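You operate a simulated robot arm through the tools that you are given. There is no shell and no other tool.

The job below is to be done with a simulated robot arm. You get a single attempt, and the scene is never put back.

JOB
Put things in order on the blue table. At the end: the pink box (marked "SEAL KIT") from the blue table stands on top of the grey front housing; the brown wooden stand from the blue table stands where the pink box stood; the red cup brush stands where the black starter case stood; the black starter case from the blue table stands where the brown wooden stand stood; whatever was shut is shut again. Leave all else as you found it, and nothing knocked over.

It is judged by the outcome, as a careful person would: the job done as asked, and still so three seconds after it is handed in. It fails if anything else is knocked over, pushed out of place, dropped, spilled or broken. Lids that push on must go on centred and level and be pressed home; caps that screw on are set level and turned clockwise until they are tight.

ROBOT AND FRAMES
A 6-joint arm with a two-finger parallel gripper, fixed in place. Base frame: the origin is at the foot of the arm, x ahead of it, y to its left, z up; the work surface is at about z = 0. Readings come in m, rad, newtons and seconds.
With the tool pointing down near the work surface it reaches from about 0.16 to 0.42 m from the base axis. Its first joint turns from -1.152 to 1.152 rad. Payload 1.57 kg.
Tool frame: the origin (TCP) lies between the finger pads and is the grasp point; the fingertips stand 0.03 m ahead of it; z points along the fingers, y is the line along which they close. The gripper opens to 0.08 m. The fingers are 0.017 m wide and 0.012 m thick; the gripper's body (0.04 by 0.082 m) begins 0.08 m behind the TCP.
Orientation is that of the tool frame in the base frame, as a unit quaternion [x, y, z, w]. With the fingers straight down and closing along the base's y, the tool's x points along the base's -x, its y along +y and its z along -z.

CONTROLS
- The arm moves only by the tool jog_arm. Its argument "commands" is a list of rows, each an object (a shift or turn left out is 0, a gripper value left out holds the last) with "xyz": the shift along the tool's x, y, z in cm, a list of three; "rot": the turn, a rotation vector about the tool's x, y, z in rad, a list of three; "fingers": the finger opening in cm, from 0 to 8. In form: [{"xyz": [dx, dy, dz], "rot": [wx, wy, wz], "fingers": fingers}, ...]. A call has 1 to 20 rows; each row is the pose to reach, as a shift and turn from the pose commanded when the call began, along the tool's axes at that moment. Rows are played at 5 a second. More than 0.05 m and 0.15 rad between two rows, or a gripper value outside its range, and nothing of the call is played. Where a pose cannot be reached the arm comes as near as it can. A force on the tool above 40 N (or 10 N above the force at the start of the call, whichever is more), or a blocked arm, ends the call early, and 0.2 s more pass. The fingers move at their own pace (about 0.153 m/s each) and stop on an object; they squeeze with about 40 N. The grip force told is the motor's: it shows also when the fingers shut on nothing. Time passes only in rows, and 0.2 s behind the last, so rows that repeat a pose let the fingers close. It gives the time, the measured TCP pose, the force on the tool (base axes), the opening and the grip force at its end, in the units of the frame above (readings bear some noise), with the torque about the TCP (base axes, N m) and any sound that the robot's microphone picked up.
- Cameras (640 x 400 px; columns grow to the right, rows downward): "scene" is fixed at [0.0623, -0.3396, 0.418]; the picture's right is [0.70, -0.72, 0.00], its down [-0.44, -0.43, -0.78] and it looks along [0.56, 0.55, -0.62] (base axes); focal length 260 px, centre (320, 200). "wrist" rides on the gripper at [0.072, -0.007, -0.122] in the tool frame; the picture's right is [0.09, 1.00, 0.00], its down [-0.84, 0.08, -0.54] and it looks along [-0.54, 0.05, 0.84] (tool axes); focal length 238 px, centre (320, 200). There is no depth. A picture from a camera that has moved, and an enlarged one, comes with that camera's place and axes in the base frame and with its lens.
- camera(camera): a new picture of that camera. The clock stands still meanwhile.
- close_up(camera, box): a new picture of the part [left, top, right, bottom] of that camera's present view, enlarged. The clock stands still meanwhile.
- sign_off(): hands the job in; it is judged then, once.

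Nothing tells you positions but the pictures and the camera data. Unless the task says otherwise, let go and move clear before handing in.

The tools are called after "Emit:" as a command line: name --argument value ..., lists and objects as JSON in quotes. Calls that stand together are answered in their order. jog_arm: Moves the arm, as the interface text tells. Its arguments: {"type":"object","properties":{"commands":{"type":"array"}},"required":["commands"]} The other tools are called the same way: camera (camera) takes a picture; close_up (camera, box) takes an enlarged picture of a part of a camera's view; sign_off () hands the job in.

At the start:

```text
clock: 0.0
ee_pos: [0.2786, -0.0325, 0.2213]
tool_rot: [0.0, 1.0, 0.0, 0.001]
wrist_force: [0.0, -0.6, -0.3]
moment: [0.0, -0.05, -0.03]
gripper_width: 0.0797
gripper_force: 0.1
```

scene: 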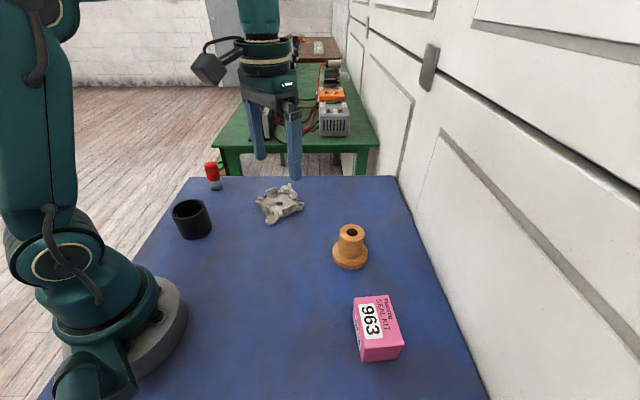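
wrist: 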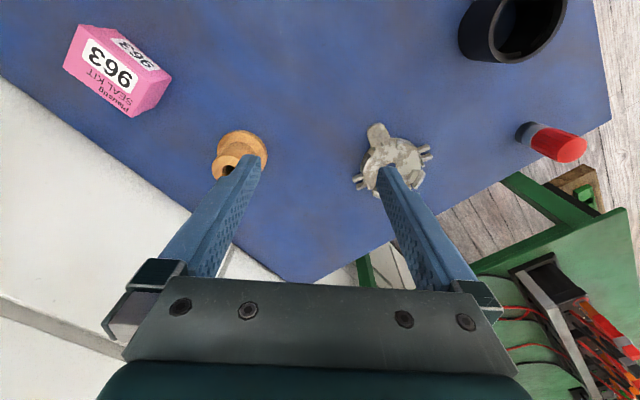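

I see a blue table with a black cup-like case, a red cup brush, a grey front housing, a brown wooden stand and a pink box. I will take close-ups first to find accurate positions.

Emit:
close_up --camera "scene" --box '[160, 150, 320, 250]'

Emit:
close_up --camera "scene" --box '[300, 210, 460, 370]'

Emit:
close_up --camera "wrist" --box '[440, 0, 640, 180]'

Emit:
close_up --camera "wrist" --box '[320, 100, 480, 220]'

```text
4.00 times, centred on (240, 200) of scene
camera zoom: at [0.0623, -0.3396, 0.418], right [0.7, -0.72, 0.0], down [-0.44, -0.43, -0.78], along [0.56, 0.55, -0.62], focal length 1042 px, centre (640, 200)
```

zoom: 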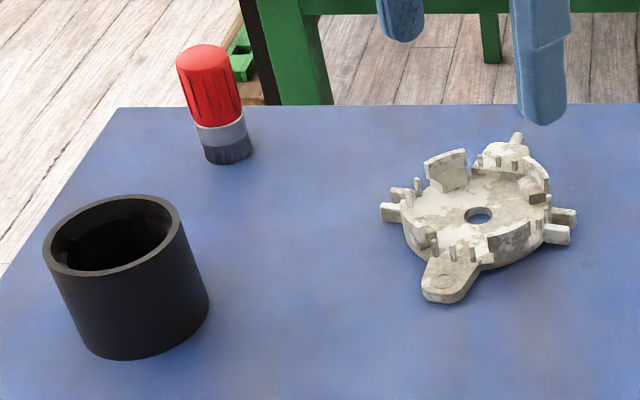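

```text
2.50 times, centred on (380, 290) of scene
camera zoom: at [0.0623, -0.3396, 0.418], right [0.7, -0.72, 0.0], down [-0.44, -0.43, -0.78], along [0.56, 0.55, -0.62], focal length 651 px, centre (170, -25)
```

zoom: 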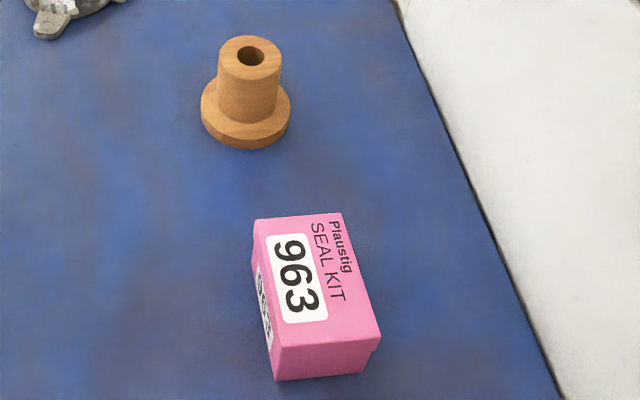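

```text
2.22 times, centred on (540, 90) of wrist
camera zoom: at [0.2068, -0.0383, 0.3422], right [-0.09, 1.0, 0.0], down [0.84, 0.08, 0.54], along [0.54, 0.05, -0.84], focal length 530 px, centre (-169, 444)
```

zoom: 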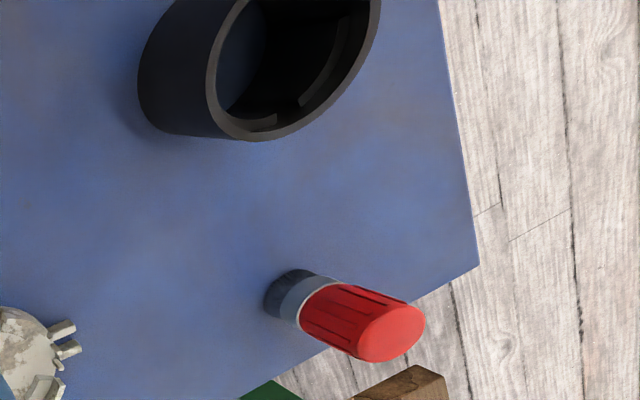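

```text
3.33 times, centred on (400, 160) of wrist
camera zoom: at [0.2068, -0.0383, 0.3422], right [-0.09, 1.0, 0.0], down [0.84, 0.08, 0.54], along [0.54, 0.05, -0.84], focal length 794 px, centre (53, 333)
```

zoom: 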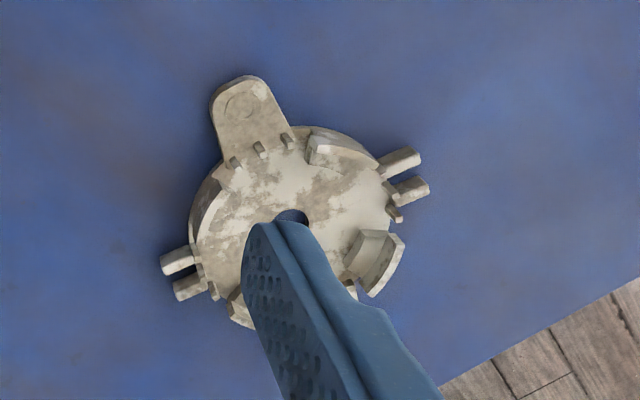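

The five items are roughly at: pink box (0.26,-0.27), wooden stand (0.355,-0.145), housing (0.353,0.08), case (0.16,0.155), brush (0.28,0.27). I will fly over them at a safe height to measure more exactly, starting with the pink box.

Emit:
jog_arm --commands '[{"xyz": [0.4, -4.7, 0]}, {"xyz": [0.8, -9.4, 0]}, {"xyz": [1.2, -14, 0]}, {"xyz": [1.6, -18.7, 0]}, {"xyz": [2.0, -23.4, 0]}, {"xyz": [2.0, -23.4, 0]}]'

Emit:
camera --camera "wrist"

Emit:
camera --camera "scene"

```text
clock: 1.4
ee_pos: [0.2493, -0.2609, 0.2142]
tool_rot: [0.0, 1.0, 0.0, -0.001]
wrist_force: [0.4, 0.3, -0.1]
moment: [0.0, -0.01, 0.0]
gripper_width: 0.08
gripper_force: 0.1
out of reach, approached as far as the arm can: row 5, 6
```

```text
taken
camera wrist: at [0.1783, -0.2665, 0.3356], right [-0.09, 1.0, 0.0], down [0.84, 0.08, 0.54], along [0.54, 0.05, -0.84], focal length 238 px, centre (320, 200)
```

wrist: 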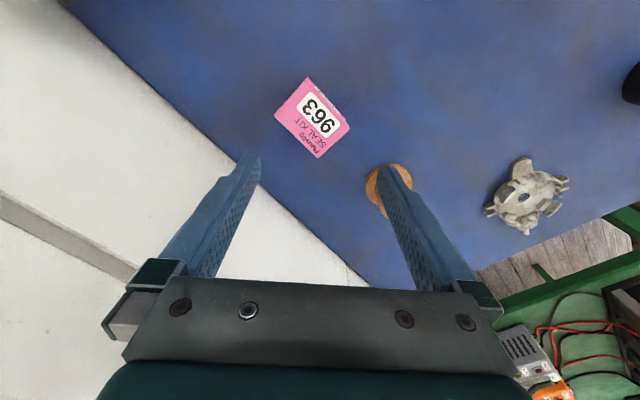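

```text
taken
```

scene: 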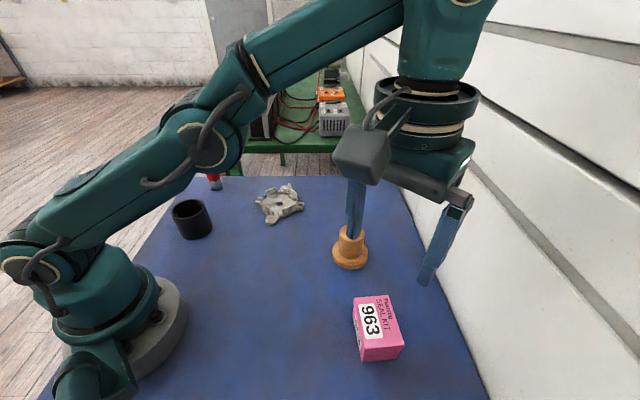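

The arm is hovering near the pink box at its height limit of reach. I'll take a magnified view to measure the box.

Emit:
close_up --camera "wrist" --box '[240, 50, 400, 180]'

Emit:
close_up --camera "wrist" --box '[460, 130, 600, 250]'

Emit:
close_up --camera "scene" --box '[330, 280, 430, 370]'

Emit:
close_up --camera "scene" --box '[240, 170, 320, 235]'

```text
3.08 times, centred on (320, 115) of wrist
camera zoom: at [0.1783, -0.2665, 0.3356], right [-0.09, 1.0, 0.0], down [0.84, 0.08, 0.54], along [0.54, 0.05, -0.84], focal length 733 px, centre (320, 462)
```

zoom: 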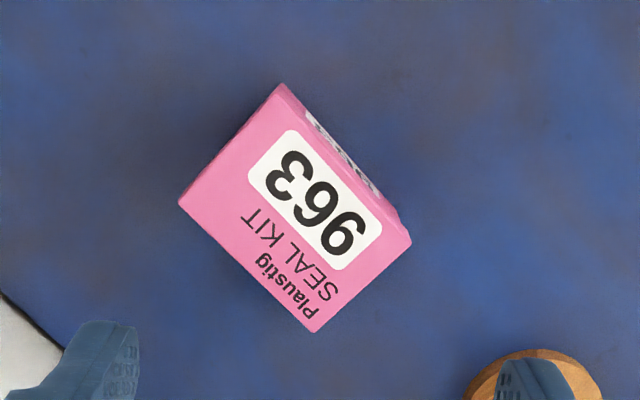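

```text
3.33 times, centred on (530, 190) of wrist
camera zoom: at [0.1783, -0.2665, 0.3356], right [-0.09, 1.0, 0.0], down [0.84, 0.08, 0.54], along [0.54, 0.05, -0.84], focal length 794 px, centre (-380, 233)
```

zoom: 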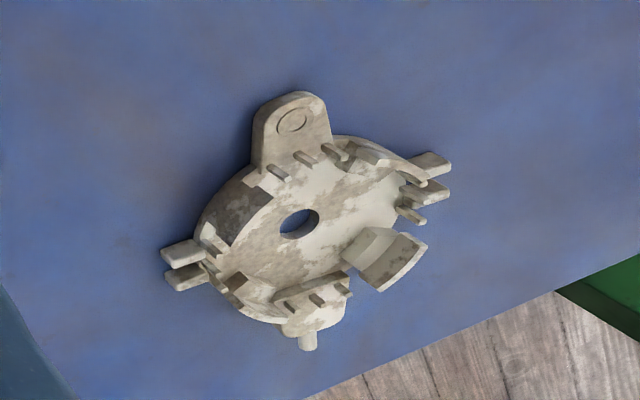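

```text
4.44 times, centred on (380, 325) of scene
camera zoom: at [0.0623, -0.3396, 0.418], right [0.7, -0.72, 0.0], down [-0.45, -0.43, -0.78], along [0.56, 0.55, -0.62], focal length 1157 px, centre (53, -356)
```

zoom: 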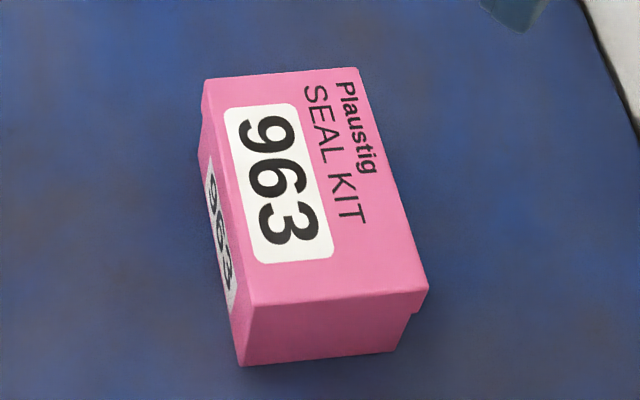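

```text
6.15 times, centred on (280, 202) of scene
camera zoom: at [0.0623, -0.3396, 0.418], right [0.7, -0.72, 0.0], down [-0.45, -0.43, -0.78], along [0.56, 0.55, -0.62], focal length 1602 px, centre (566, 185)
```

zoom: 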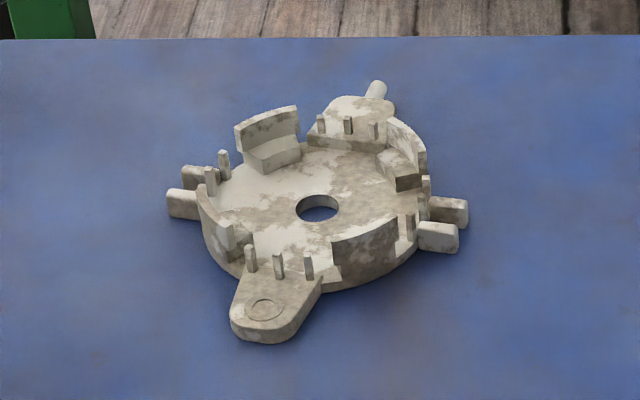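

The pink box measures about 7.5 x 5.5 x 4.4 cm at (0.256,-0.268), with its long side at about 49° yaw. Next I'll look at the wooden stand from above.

Emit:
jog_arm --commands '[{"xyz": [-2.4, 2.9, 1.1]}, {"xyz": [-4.8, 5.8, 2.2]}, {"xyz": [-7.2, 8.7, 3.3]}, {"xyz": [-9.6, 11.6, 4.4]}, {"xyz": [-9.6, 11.6, 4.4]}]'

Emit:
camera --camera "wrist"

Emit:
close_up --camera "wrist" --box '[240, 60, 400, 180]'

```text
clock: 2.6
ee_pos: [0.3469, -0.144, 0.1741]
tool_rot: [0.0, 1.0, 0.0, 0.0]
wrist_force: [-0.4, 0.7, -0.1]
moment: [-0.01, 0.03, -0.02]
gripper_width: 0.0799
gripper_force: 0.1
```

```text
taken
camera wrist: at [0.2745, -0.1502, 0.2945], right [-0.09, 1.0, 0.0], down [0.84, 0.08, 0.54], along [0.54, 0.05, -0.84], focal length 238 px, centre (320, 200)
```

wrist: 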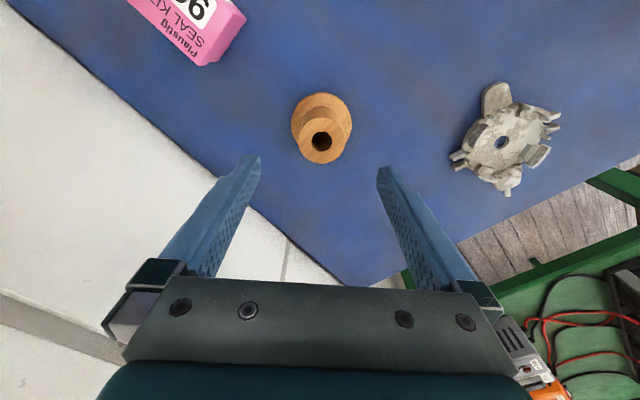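

```text
3.33 times, centred on (320, 120) of wrist
camera zoom: at [0.2745, -0.1502, 0.2945], right [-0.09, 1.0, 0.0], down [0.84, 0.08, 0.54], along [0.54, 0.05, -0.84], focal length 794 px, centre (320, 467)
```

zoom: 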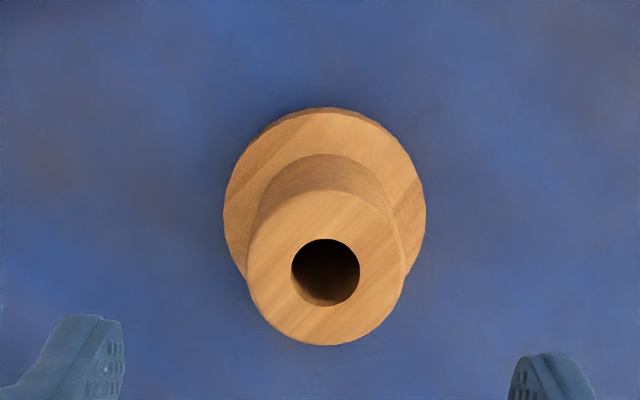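

The wooden stand is centred near (0.349,-0.142), about 7 cm tall, with its upper stem about 4.4 cm wide and its flange about 7 cm wide. Next I'll look at the housing from above.

Emit:
jog_arm --commands '[{"xyz": [0.2, 4.6, 0.0]}, {"xyz": [0.5, 9.2, 0.5]}, {"xyz": [0.8, 13.8, 1.0]}, {"xyz": [1.0, 18.4, 1.5]}, {"xyz": [1.2, 22.7, 2.0]}, {"xyz": [1.2, 22.7, 2.0]}]'

Emit:
camera --camera "wrist"

Emit:
close_up --camera "wrist" --box '[240, 60, 400, 180]'

```text
clock: 4.0
ee_pos: [0.336, 0.0849, 0.1552]
tool_rot: [0.0, 1.0, 0.0, 0.001]
wrist_force: [0.1, 0.7, 0.3]
moment: [-0.01, -0.02, 0.03]
gripper_width: 0.0798
gripper_force: 0.1
```

```text
taken
camera wrist: at [0.2651, 0.0789, 0.2755], right [-0.09, 1.0, 0.0], down [0.84, 0.08, 0.54], along [0.54, 0.05, -0.84], focal length 238 px, centre (320, 200)
```

wrist: 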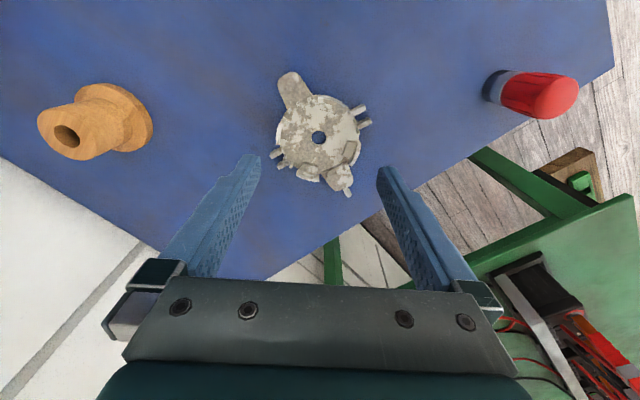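

```text
3.33 times, centred on (320, 120) of wrist
camera zoom: at [0.2651, 0.0789, 0.2755], right [-0.09, 1.0, 0.0], down [0.84, 0.08, 0.54], along [0.54, 0.05, -0.84], focal length 794 px, centre (320, 467)
```

zoom: 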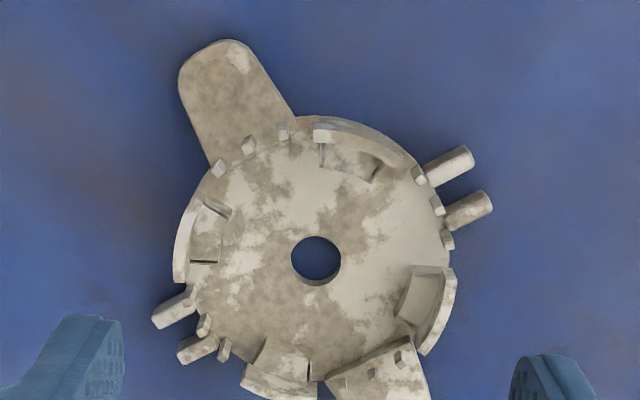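

The housing is centred near (0.353,0.084) with four raised arcs and thin pins round it. I need their heights, so I'll back away and tilt the camera for an oblique view.

Emit:
jog_arm --commands '[{"xyz": [4.8, 0, 0]}, {"xyz": [9.6, 0, 0]}, {"xyz": [9.6, 0, 3], "rot": [0, -0.13, 0]}, {"xyz": [9.6, 0, 5.5], "rot": [0, -0.26, 0]}, {"xyz": [9.6, 0, 7.5], "rot": [0, -0.4, 0]}, {"xyz": [9.6, 0, 7.5], "rot": [0, -0.4, 0]}]'

Emit:
camera --camera "wrist"

Emit:
close_up --camera "wrist" --box '[250, 150, 390, 250]'

```text
clock: 5.4
ee_pos: [0.248, 0.0862, 0.0869]
tool_rot: [0.0, 0.981, 0.0, 0.196]
wrist_force: [0.5, 0.5, -0.7]
moment: [0.03, 0.02, -0.01]
gripper_width: 0.0798
gripper_force: 0.1
out of reach, approached as far as the arm can: row 5, 6
```

```text
taken
camera wrist: at [0.1354, 0.0794, 0.1695], right [-0.09, 1.0, -0.04], down [0.56, 0.08, 0.82], along [0.82, 0.05, -0.57], focal length 238 px, centre (320, 200)
```

wrist: 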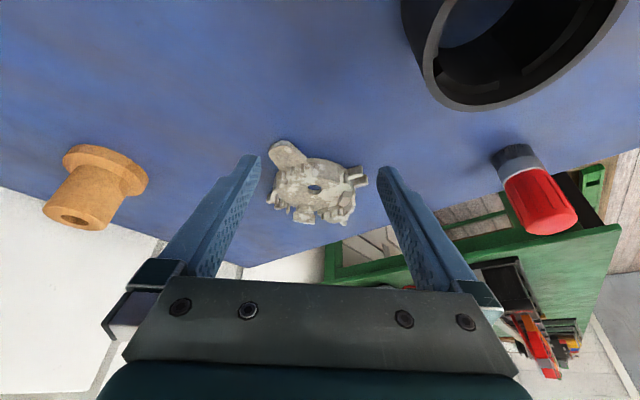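

```text
4.00 times, centred on (320, 200) of wrist
camera zoom: at [0.1354, 0.0794, 0.1695], right [-0.09, 1.0, -0.04], down [0.56, 0.08, 0.82], along [0.82, 0.05, -0.57], focal length 953 px, centre (320, 200)
```

zoom: 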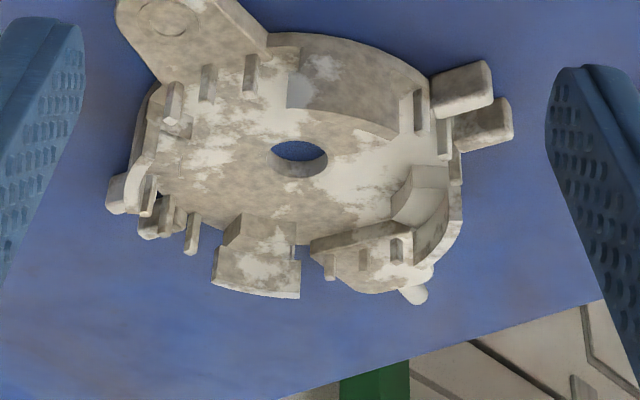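

I have a useful oblique view of the housing (upside down in this picture). I'll enlarge it to estimate the heights of its arcs and pins.

Emit:
close_up --camera "wrist" --box '[270, 140, 370, 202]'

Emit:
close_up --camera "wrist" --box '[260, 170, 360, 232]'

Emit:
close_up --camera "wrist" --box '[400, 0, 640, 240]'

```text
6.40 times, centred on (320, 171) of wrist
camera zoom: at [0.1354, 0.0794, 0.1695], right [-0.09, 1.0, -0.04], down [0.56, 0.08, 0.82], along [0.82, 0.05, -0.57], focal length 1525 px, centre (320, 386)
```

zoom: 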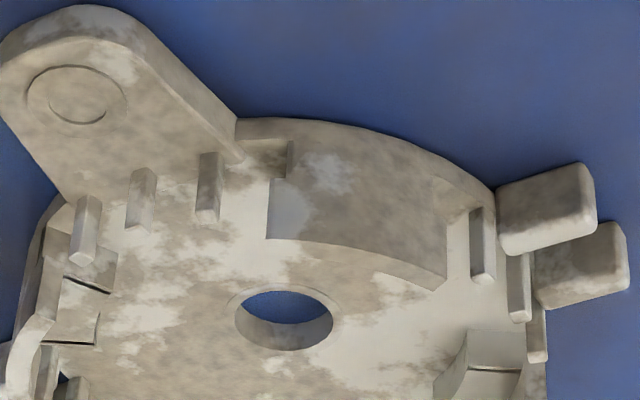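

```text
6.40 times, centred on (310, 201) of wrist
camera zoom: at [0.1354, 0.0794, 0.1695], right [-0.09, 1.0, -0.04], down [0.56, 0.08, 0.82], along [0.82, 0.05, -0.57], focal length 1525 px, centre (384, 194)
```

zoom: 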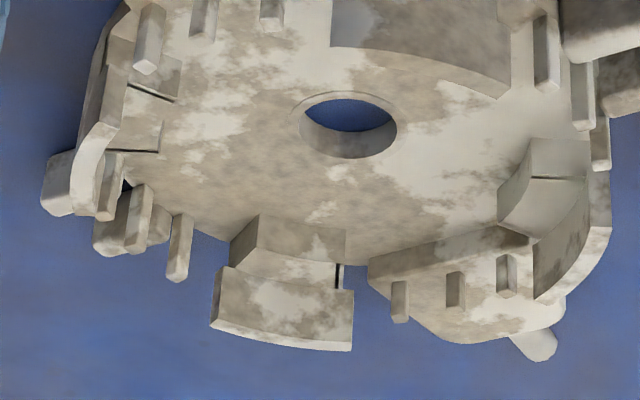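

```text
1.67 times, centred on (520, 120) of wrist
camera zoom: at [0.1354, 0.0794, 0.1695], right [-0.09, 1.0, -0.04], down [0.56, 0.08, 0.82], along [0.82, 0.05, -0.57], focal length 397 px, centre (-13, 333)
```

zoom: 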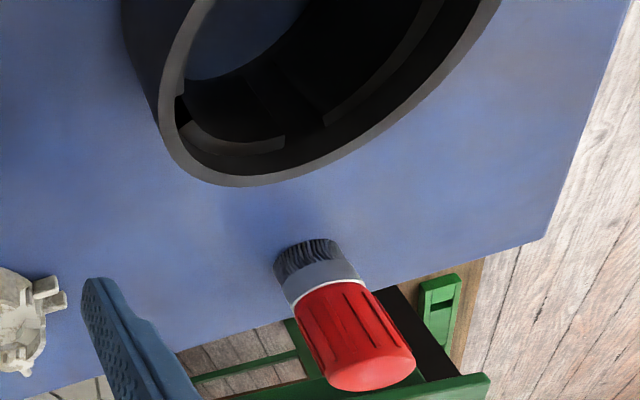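

All four arcs of the housing reach about z = 0.0265 and the pins only about 0.02, so the box can rest on the four arcs at a yaw of about 35°. Now I'll level the tool, rise, and survey the black case.

Emit:
jog_arm --commands '[{"xyz": [-1.0, 0, -2.6], "rot": [0, 0.13, 0]}, {"xyz": [-2.1, 0, -5.1], "rot": [0, 0.26, 0]}, {"xyz": [-3.2, 0, -7.7], "rot": [0, 0.394, 0]}, {"xyz": [-0.8, 2.1, -8.7], "rot": [0, 0.394, 0]}, {"xyz": [1.6, 4.2, -9.7], "rot": [0, 0.394, 0]}, {"xyz": [4.0, 6.4, -10.7], "rot": [0, 0.394, 0]}, {"xyz": [4.0, 6.4, -10.7], "rot": [0, 0.394, 0]}]'

Emit:
camera --camera "wrist"

Emit:
close_up --camera "wrist" --box '[240, 40, 400, 160]'

```text
clock: 7.0
ee_pos: [0.1701, 0.1502, 0.1676]
tool_rot: [0.0, 1.0, 0.0, 0.003]
wrist_force: [0.2, -0.1, 0.5]
moment: [0.02, 0.01, -0.01]
gripper_width: 0.0799
gripper_force: 0.0
```

```text
taken
camera wrist: at [0.0973, 0.1429, 0.2868], right [-0.09, 1.0, 0.0], down [0.83, 0.08, 0.55], along [0.54, 0.05, -0.84], focal length 238 px, centre (320, 200)
```

wrist: 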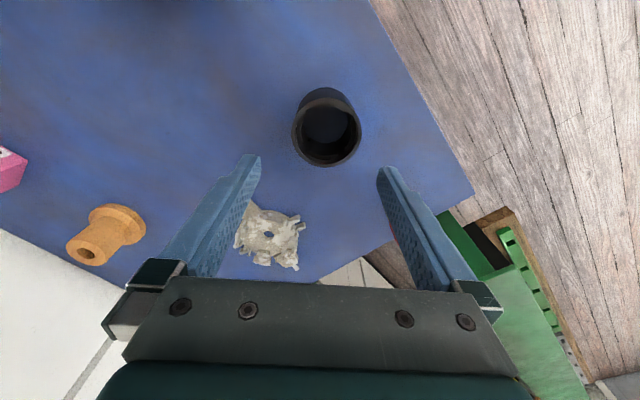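

```text
3.33 times, centred on (320, 100) of wrist
camera zoom: at [0.0973, 0.1429, 0.2868], right [-0.09, 1.0, 0.0], down [0.83, 0.08, 0.55], along [0.54, 0.05, -0.84], focal length 794 px, centre (320, 533)
```

zoom: 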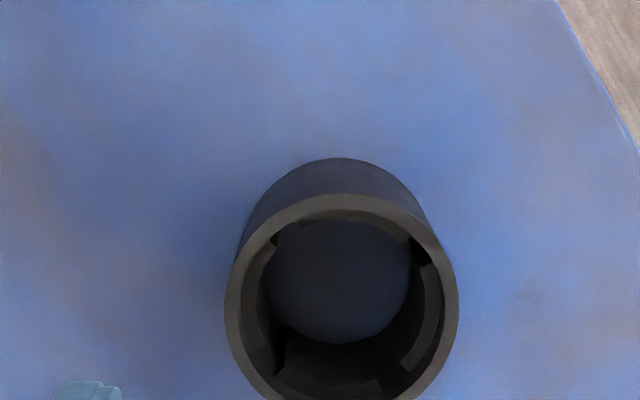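

The black case is an open ring-like tube. I'll get a crop that includes its whole rim, plus a view through the scene camera.

Emit:
close_up --camera "wrist" --box '[250, 70, 410, 190]'

Emit:
close_up --camera "scene" --box '[150, 180, 230, 250]'

Emit:
close_up --camera "scene" --box '[190, 150, 240, 200]'

```text
3.33 times, centred on (330, 130) of wrist
camera zoom: at [0.0973, 0.1429, 0.2868], right [-0.09, 1.0, 0.0], down [0.83, 0.08, 0.55], along [0.54, 0.05, -0.84], focal length 794 px, centre (287, 433)
```

zoom: 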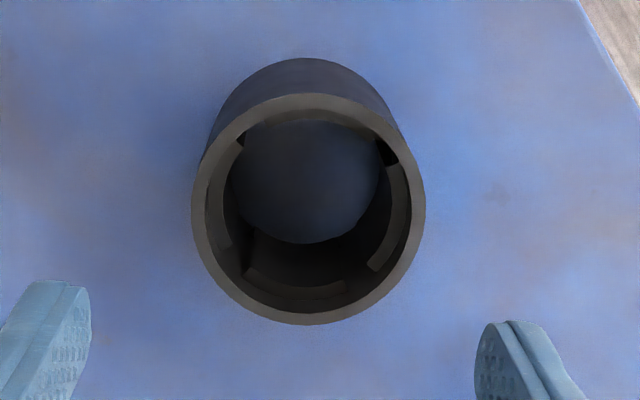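

```text
5.71 times, centred on (190, 215) of scene
camera zoom: at [0.0623, -0.3396, 0.418], right [0.7, -0.72, 0.0], down [-0.44, -0.43, -0.78], along [0.56, 0.55, -0.62], focal length 1488 px, centre (1063, 114)
```

zoom: 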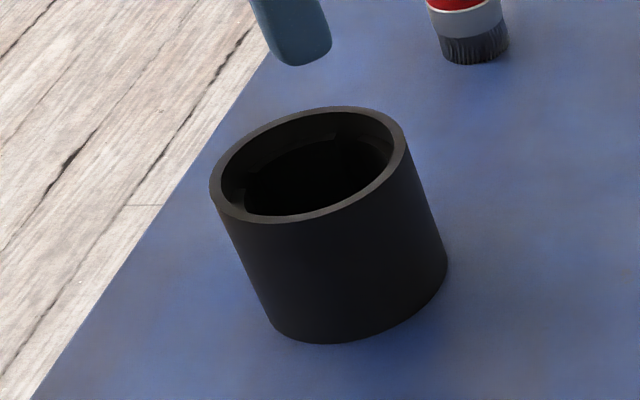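

```text
8.00 times, centred on (215, 175) of scene
camera zoom: at [0.0623, -0.3396, 0.418], right [0.7, -0.72, 0.0], down [-0.44, -0.43, -0.78], along [0.56, 0.55, -0.62], focal length 2083 px, centre (1160, 400)
```

zoom: 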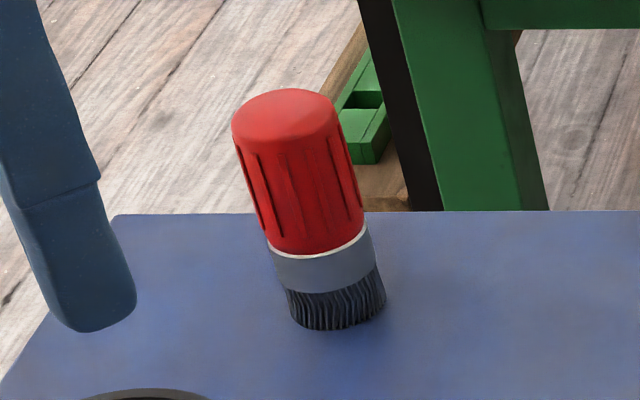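

The black case is centred near (0.169,0.154), 6.65 cm wide and 6.3 cm tall. The brush is near (0.282,0.267), about 7.7 cm tall; I'll look at it from above now.

Emit:
jog_arm --commands '[{"xyz": [-2.5, 2.7, 0]}, {"xyz": [-5.1, 5.4, 0]}, {"xyz": [-7.6, 8.0, 0]}, {"xyz": [-10.2, 10.7, 0]}, {"xyz": [-10.2, 10.7, 0]}]'

Emit:
camera --camera "wrist"

Emit:
close_up --camera "wrist" --box '[250, 60, 410, 180]'

```text
clock: 8.2
ee_pos: [0.271, 0.2575, 0.1661]
tool_rot: [-0.001, 1.0, -0.001, 0.003]
wrist_force: [0.0, 0.3, -1.2]
moment: [0.01, 0.01, 0.0]
gripper_width: 0.0802
gripper_force: 0.0
```

```text
taken
camera wrist: at [0.1987, 0.251, 0.2862], right [-0.09, 1.0, 0.0], down [0.83, 0.08, 0.55], along [0.54, 0.05, -0.84], focal length 238 px, centre (320, 200)
```

wrist: 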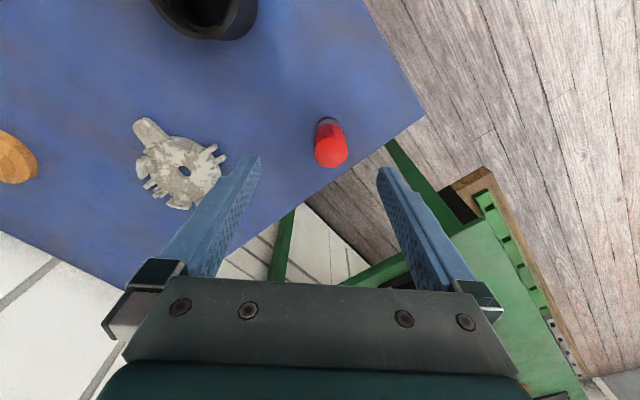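

```text
3.33 times, centred on (330, 120) of wrist
camera zoom: at [0.1987, 0.251, 0.2862], right [-0.09, 1.0, 0.0], down [0.83, 0.08, 0.55], along [0.54, 0.05, -0.84], focal length 794 px, centre (287, 467)
```

zoom: 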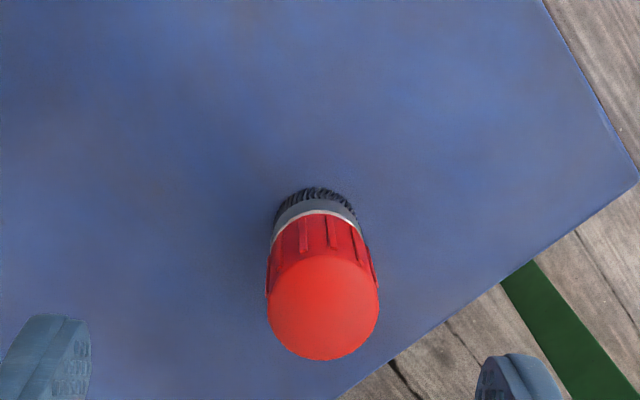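

The brush is at about (0.282,0.268). All positions are known well enough, so I'll travel to the pink box while turning the gripper 49° so it closes across the box's short side.

Emit:
jog_arm --commands '[{"xyz": [0.1, -4.4, 0], "rot": [0, 0, -0.072]}, {"xyz": [0.2, -8.8, 0], "rot": [0, 0, -0.144]}, {"xyz": [0.3, -13.2, 0], "rot": [0, 0, -0.216]}, {"xyz": [0.4, -17.6, 0], "rot": [0, 0, -0.288]}, {"xyz": [0.5, -22, 0], "rot": [0, 0, -0.36]}, {"xyz": [0.7, -26.4, 0], "rot": [0, 0, -0.432]}, {"xyz": [0.9, -30.8, 0], "rot": [0, 0, -0.504]}, {"xyz": [1.1, -35.2, 0], "rot": [0, 0, -0.576]}, {"xyz": [1.3, -39.6, 0], "rot": [0, 0, -0.648]}, {"xyz": [1.4, -44, 0.5], "rot": [0, 0, -0.72]}, {"xyz": [1.5, -48.4, 2.5], "rot": [0, 0, -0.792]}, {"xyz": [1.5, -52.55, 4.6], "rot": [0, 0, -0.859]}, {"xyz": [1.5, -52.55, 4.6], "rot": [0, 0, -0.859]}]'

Emit:
camera --camera "wrist"

Emit:
camera --camera "scene"

```text
clock: 11.0
ee_pos: [0.2568, -0.2655, 0.1216]
tool_rot: [-0.416, 0.909, -0.003, 0.002]
wrist_force: [-0.6, 1.0, -0.6]
moment: [0.01, 0.0, 0.01]
gripper_width: 0.0803
gripper_force: 0.1
```

```text
taken
camera wrist: at [0.2141, -0.3249, 0.2413], right [-0.81, 0.58, 0.0], down [0.48, 0.68, 0.54], along [0.32, 0.44, -0.84], focal length 238 px, centre (320, 200)
```

wrist: 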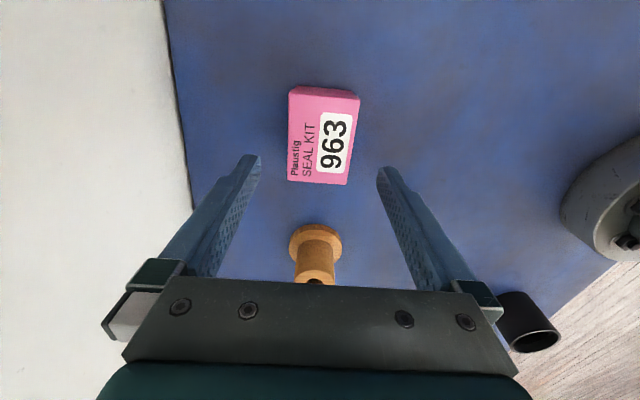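

```text
taken
```

scene: 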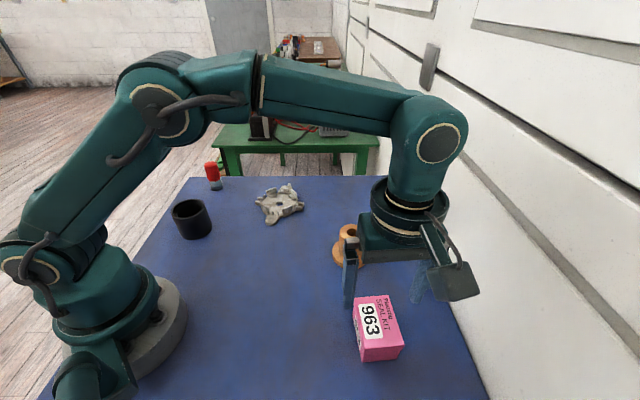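

The gripper is above the pink box. I'll check the alignment with a close-up.

Emit:
close_up --camera "wrist" --box '[240, 70, 400, 200]'

```text
3.08 times, centred on (320, 135) of wrist
camera zoom: at [0.2141, -0.3249, 0.2413], right [-0.81, 0.58, 0.0], down [0.48, 0.68, 0.54], along [0.32, 0.44, -0.84], focal length 733 px, centre (320, 400)
```

zoom: 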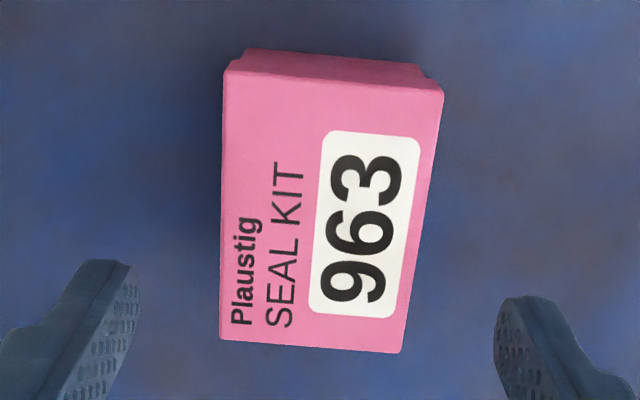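

The box is centred between the fingers to within about 1.5 mm and well aligned. I'll lower to grasp height and close.

Emit:
jog_arm --commands '[{"xyz": [0.15, 0, 3.5], "fingers": 8}, {"xyz": [0.15, 0, 6.5], "fingers": 8}, {"xyz": [0.15, 0, 8.2], "fingers": 8}, {"xyz": [0.15, 0, 8.2], "fingers": 8}, {"xyz": [0.15, 0, 8.2], "fingers": 0}, {"xyz": [0.15, 0, 8.2], "fingers": 0}, {"xyz": [0.15, 0, 8.2], "fingers": 0}, {"xyz": [0.15, 0, 8.2], "fingers": 0}]'

Emit:
camera --camera "scene"

Emit:
camera --camera "wrist"

```text
clock: 12.8
ee_pos: [0.2554, -0.2677, 0.0397]
tool_rot: [-0.416, 0.909, -0.001, 0.003]
wrist_force: [-0.3, -0.5, 0.1]
moment: [0.0, -0.04, -0.02]
gripper_width: 0.0539
gripper_force: 39.8
```

```text
taken
```

scene: 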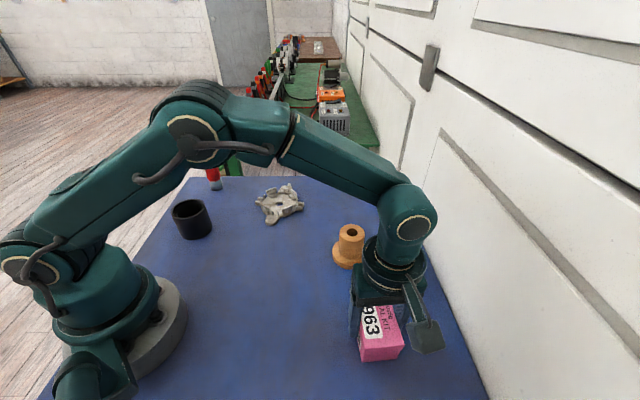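

```text
taken
camera wrist: at [0.213, -0.3264, 0.1598], right [-0.81, 0.58, -0.01], down [0.48, 0.68, 0.54], along [0.32, 0.44, -0.84], focal length 238 px, centre (320, 200)
```

wrist: 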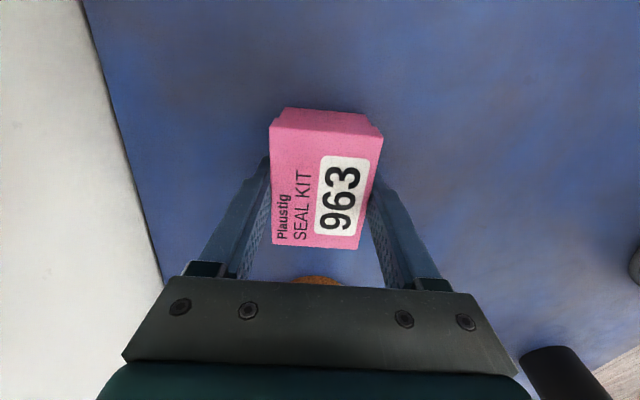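

The box is gripped (5.4 cm wide). I'll lift it straight up and check that the whole box comes along.

Emit:
jog_arm --commands '[{"xyz": [0, 0, -1.5]}, {"xyz": [0, 0, -4]}, {"xyz": [0, 0, -7]}, {"xyz": [0, 0, -9.5]}, {"xyz": [0, 0, -9.5]}]'

Emit:
camera --camera "scene"

Emit:
camera --camera "wrist"

```text
clock: 14.0
ee_pos: [0.2549, -0.2667, 0.1358]
tool_rot: [-0.417, 0.909, -0.002, 0.003]
wrist_force: [-0.3, 0.0, -0.2]
moment: [-0.02, 0.0, 0.03]
gripper_width: 0.0539
gripper_force: 40.3
```

```text
taken
```

scene: 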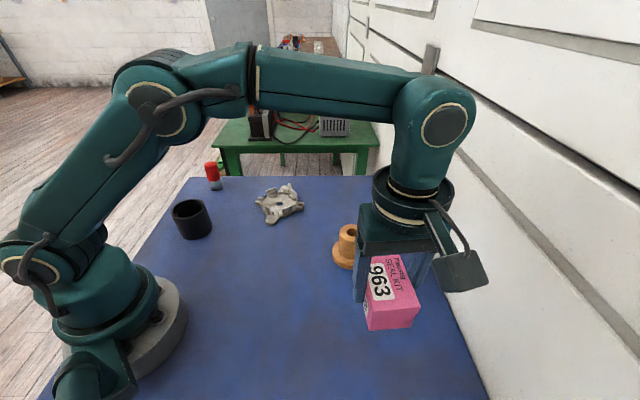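

```text
taken
camera wrist: at [0.2127, -0.3256, 0.2554], right [-0.81, 0.58, -0.01], down [0.48, 0.68, 0.54], along [0.32, 0.44, -0.84], focal length 238 px, centre (320, 200)
```

wrist: 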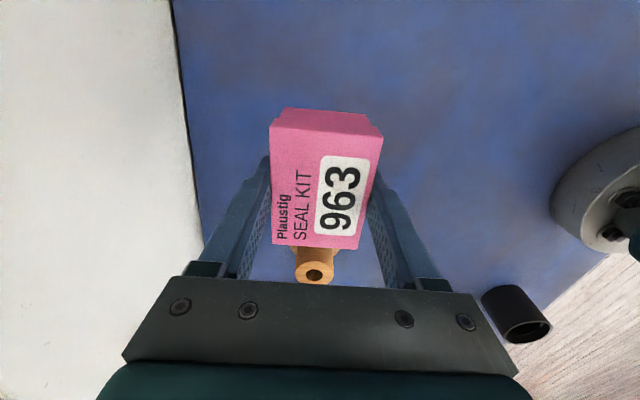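

The whole box is lifted. I'll measure how it sits in the gripper before carrying it.

Emit:
close_up --camera "wrist" --box '[240, 95, 400, 260]'

Emit:
close_up --camera "scene" --box '[340, 240, 440, 340]'

```text
2.42 times, centred on (320, 178) of wrist
camera zoom: at [0.2127, -0.3256, 0.2554], right [-0.81, 0.58, -0.01], down [0.48, 0.68, 0.54], along [0.32, 0.44, -0.84], focal length 578 px, centre (320, 254)
```

zoom: 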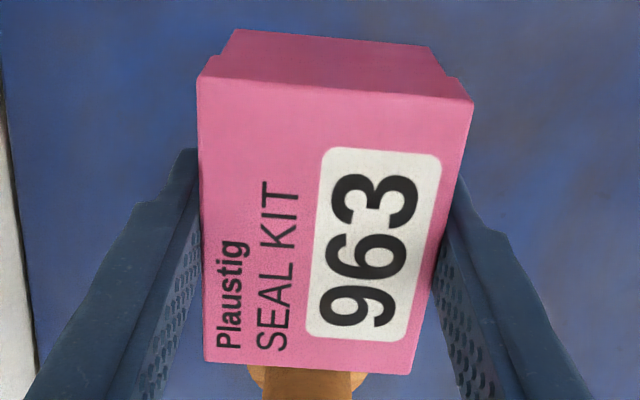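

```text
4.00 times, centred on (390, 290) of scene
camera zoom: at [0.0623, -0.3396, 0.418], right [0.7, -0.72, 0.0], down [-0.44, -0.43, -0.78], along [0.56, 0.55, -0.62], focal length 1042 px, centre (40, -160)
```

zoom: 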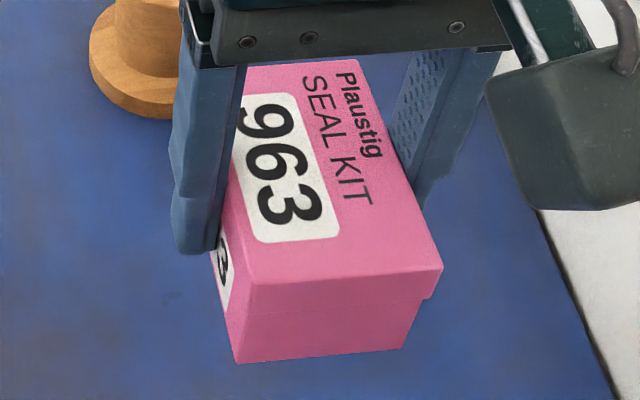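

The box is about 7.4 x 5.4 cm at the lid and 5 cm tall, with a body that seems slightly narrower beneath the lid. Since the footprint matters for resting on the arcs, I'll measure the body more precisely.

Emit:
close_up --camera "scene" --box '[380, 295, 424, 335]'

Emit:
close_up --camera "scene" --box '[360, 295, 404, 335]'

Emit:
close_up --camera "wrist" --box '[260, 95, 400, 145]'

```text
10.00 times, centred on (402, 315) of scene
camera zoom: at [0.0623, -0.3396, 0.418], right [0.7, -0.72, 0.0], down [-0.44, -0.43, -0.78], along [0.56, 0.55, -0.62], focal length 2604 px, centre (-500, -950)
```

zoom: 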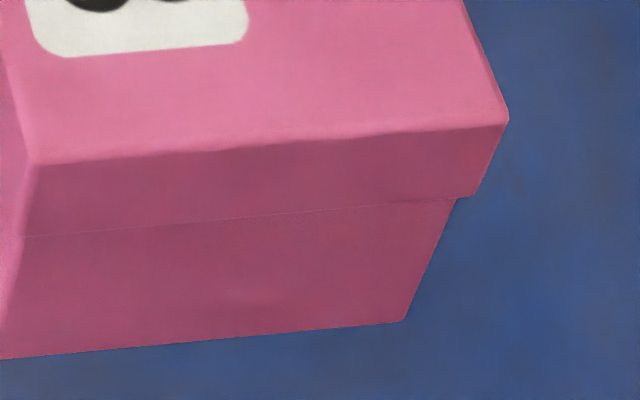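

```text
10.00 times, centred on (382, 315) of scene
camera zoom: at [0.0623, -0.3396, 0.418], right [0.7, -0.72, 0.0], down [-0.44, -0.43, -0.78], along [0.56, 0.55, -0.62], focal length 2604 px, centre (-300, -950)
```

zoom: 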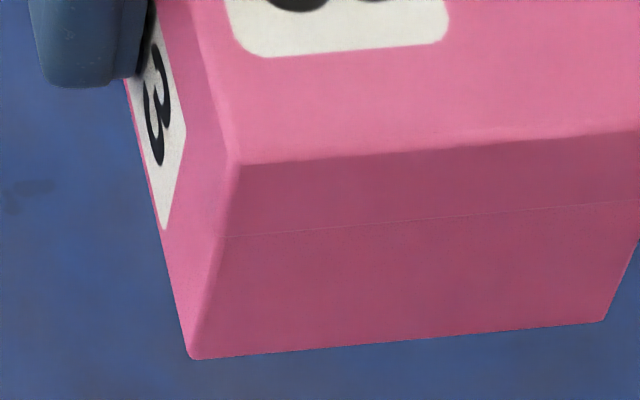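

```text
4.57 times, centred on (330, 120) of wrist
camera zoom: at [0.2127, -0.3256, 0.2554], right [-0.81, 0.58, -0.01], down [0.48, 0.68, 0.54], along [0.32, 0.44, -0.84], focal length 1090 px, centre (274, 566)
```

zoom: 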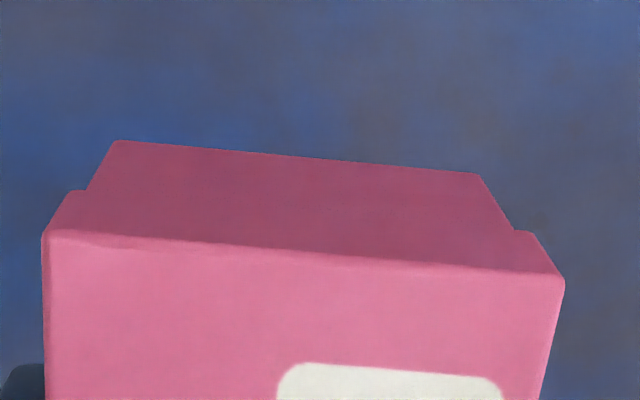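

The box's base is only about 6.9 x 4.9 cm, so I must know the housing's arcs and inner blocks precisely. I'll take strong close-ups of the housing from the fixed camera.

Emit:
close_up --camera "scene" --box '[254, 180, 286, 200]'

Emit:
close_up --camera "scene" --box '[278, 180, 310, 200]'

Emit:
close_up --camera "scene" --box '[254, 200, 286, 220]'

Emit:
close_up --camera "scene" --box '[278, 196, 310, 216]'

```text
16.00 times, centred on (270, 190) of scene
camera zoom: at [0.0623, -0.3396, 0.418], right [0.7, -0.72, 0.0], down [-0.44, -0.43, -0.78], along [0.56, 0.55, -0.62], focal length 4166 px, centre (1120, 360)
```

zoom: 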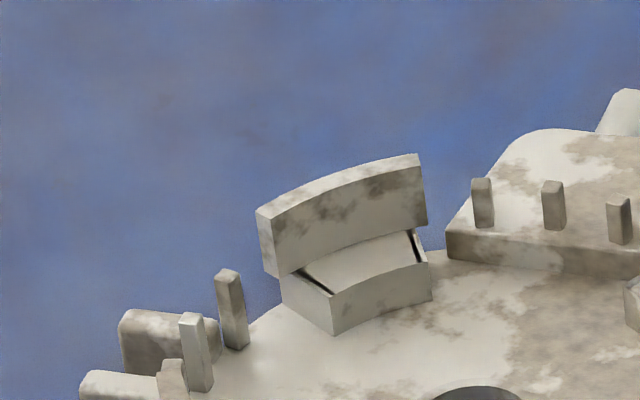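

```text
16.00 times, centred on (294, 190) of scene
camera zoom: at [0.0623, -0.3396, 0.418], right [0.7, -0.72, 0.0], down [-0.44, -0.43, -0.78], along [0.56, 0.55, -0.62], focal length 4166 px, centre (736, 360)
```

zoom: 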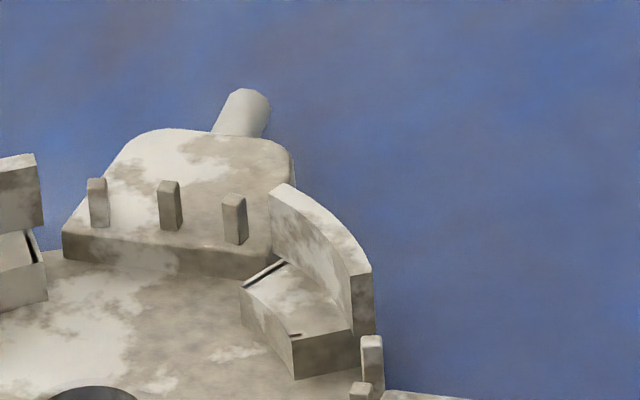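

```text
16.00 times, centred on (270, 210) of scene
camera zoom: at [0.0623, -0.3396, 0.418], right [0.7, -0.72, 0.0], down [-0.44, -0.43, -0.78], along [0.56, 0.55, -0.62], focal length 4166 px, centre (1120, 40)
```

zoom: 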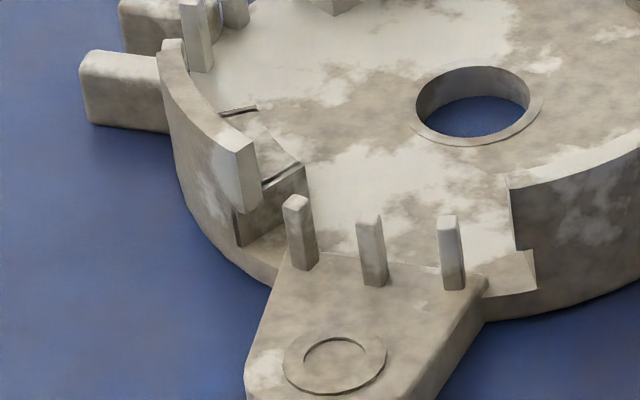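

```text
16.00 times, centred on (294, 206) of scene
camera zoom: at [0.0623, -0.3396, 0.418], right [0.7, -0.72, 0.0], down [-0.44, -0.43, -0.78], along [0.56, 0.55, -0.62], focal length 4166 px, centre (736, 104)
```

zoom: 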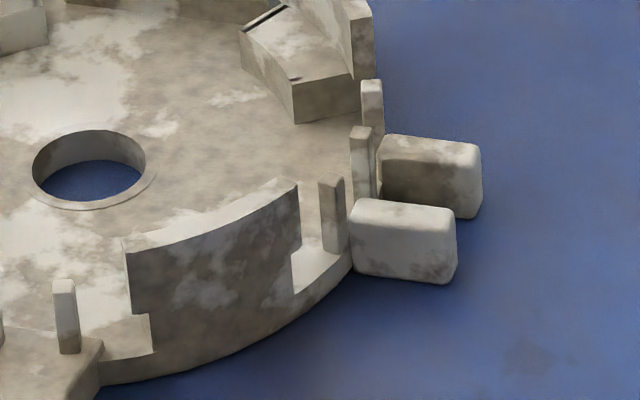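

The walls' inner radius is about 4.26 cm and the box base nearly fits inside, so I'll orient the box with its long axis at about 78° to rest on the two inner blocks (or on top, if solid). To keep the fingertips clear of the walls, I'll first set the box back down and re-grip it higher.

Emit:
jog_arm --commands '[{"xyz": [0, 0, 3.5]}, {"xyz": [0, 0, 6.5]}, {"xyz": [0, 0, 8.5]}, {"xyz": [0, 0, 9.2]}, {"xyz": [0, 0, 9.45]}, {"xyz": [0, 0, 9.45]}]'

```text
clock: 15.4
ee_pos: [0.2566, -0.2702, 0.0402]
tool_rot: [-0.416, 0.909, -0.001, 0.003]
wrist_force: [-0.3, -0.4, -1.8]
moment: [0.0, 0.0, 0.01]
gripper_width: 0.054
gripper_force: 40.6
```

The box is back on the table. I'll open, rise about 0.9 cm, and close again on the lid's sides.

Emit:
jog_arm --commands '[{"xyz": [0, 0, 0], "fingers": 6.2}, {"xyz": [0, 0, 0], "fingers": 7}, {"xyz": [0, 0, -0.5], "fingers": 7}, {"xyz": [0, 0, -0.9], "fingers": 7}, {"xyz": [0, 0, -0.9], "fingers": 7}, {"xyz": [0, 0, -0.9], "fingers": 0}, {"xyz": [0, 0, -0.9], "fingers": 0}, {"xyz": [0, 0, -0.9], "fingers": 0}, {"xyz": [0, 0, -0.9], "fingers": 0}]'

Emit:
close_up --camera "wrist" --box '[240, 95, 400, 260]'

Emit:
close_up --camera "scene" --box '[330, 260, 430, 370]'

```text
clock: 17.4
ee_pos: [0.2552, -0.2696, 0.0506]
tool_rot: [-0.416, 0.909, -0.002, 0.003]
wrist_force: [-0.3, 0.6, 4.7]
moment: [0.12, 0.08, 0.0]
gripper_width: 0.0538
gripper_force: 39.5
```

```text
2.42 times, centred on (320, 178) of wrist
camera zoom: at [0.2138, -0.3285, 0.1698], right [-0.81, 0.58, -0.01], down [0.48, 0.68, 0.54], along [0.32, 0.44, -0.84], focal length 578 px, centre (320, 254)
```

zoom: 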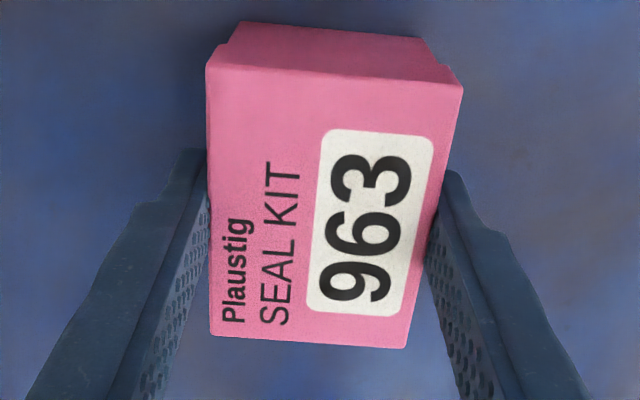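

```text
3.64 times, centred on (380, 315) of scene
camera zoom: at [0.0623, -0.3396, 0.418], right [0.7, -0.72, 0.0], down [-0.44, -0.43, -0.78], along [0.56, 0.55, -0.62], focal length 947 px, centre (102, -218)
```

zoom: 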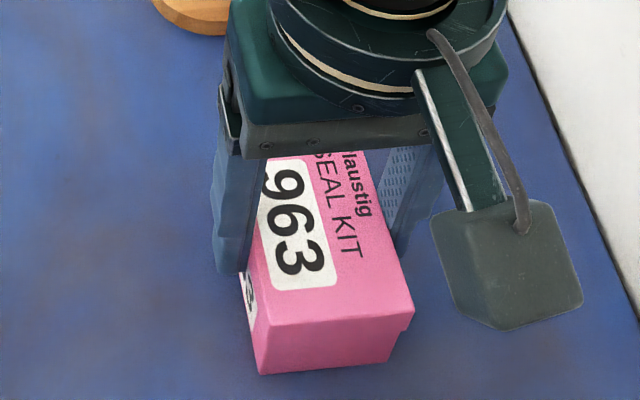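

The box is re-gripped 0.9 cm higher and centred in the fingers. I'll lift it and carry it to above the housing while turning it to a yaw of about 78.5°.

Emit:
jog_arm --commands '[{"xyz": [0, 0, -1.5]}, {"xyz": [0, 0, -4]}, {"xyz": [0, 0, -7]}, {"xyz": [0, 0, -10]}, {"xyz": [-3.32, 1.58, -10], "rot": [0, 0, -0.051]}, {"xyz": [-6.65, 3.16, -10], "rot": [0, 0, -0.102]}, {"xyz": [-9.97, 4.73, -10], "rot": [0, 0, -0.153]}, {"xyz": [-13.29, 6.31, -10], "rot": [0, 0, -0.204]}, {"xyz": [-16.6, 7.89, -10], "rot": [0, 0, -0.256]}, {"xyz": [-19.94, 9.47, -10], "rot": [0, 0, -0.307]}, {"xyz": [-23.26, 11.05, -10], "rot": [0, 0, -0.358]}, {"xyz": [-26.58, 12.62, -10], "rot": [0, 0, -0.409]}, {"xyz": [-29.91, 14.2, -10], "rot": [0, 0, -0.46]}, {"xyz": [-33.23, 15.78, -10], "rot": [0, 0, -0.511]}, {"xyz": [-33.23, 15.78, -10], "rot": [0, 0, -0.511]}, {"xyz": [-33.23, 15.78, -10], "rot": [0, 0, -0.511]}]'

Emit:
camera --camera "scene"

Emit:
camera --camera "wrist"

```text
clock: 20.8
ee_pos: [0.3538, 0.0857, 0.1526]
tool_rot: [-0.633, 0.774, -0.002, 0.002]
wrist_force: [-0.1, -0.1, -0.3]
moment: [-0.01, 0.04, 0.0]
gripper_width: 0.0538
gripper_force: 39.7
```

```text
taken
```

scene: 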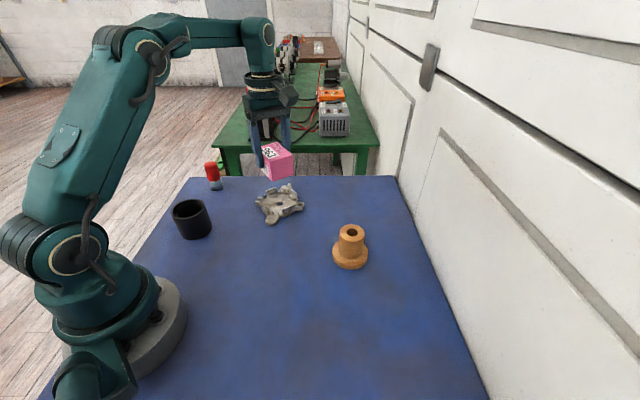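

```text
taken
camera wrist: at [0.3461, 0.0136, 0.2733], right [-0.99, 0.11, -0.01], down [0.09, 0.84, 0.54], along [0.06, 0.54, -0.84], focal length 238 px, centre (320, 200)
```

wrist: 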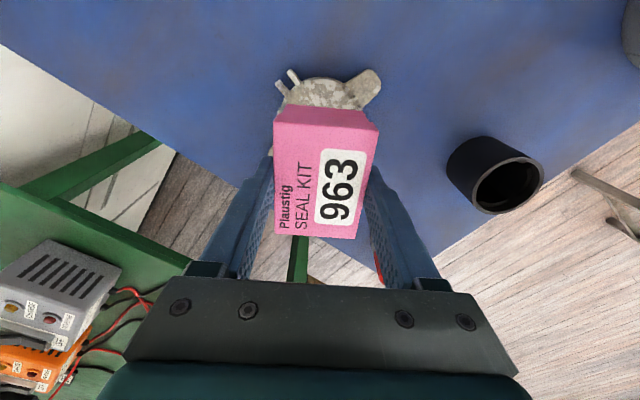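

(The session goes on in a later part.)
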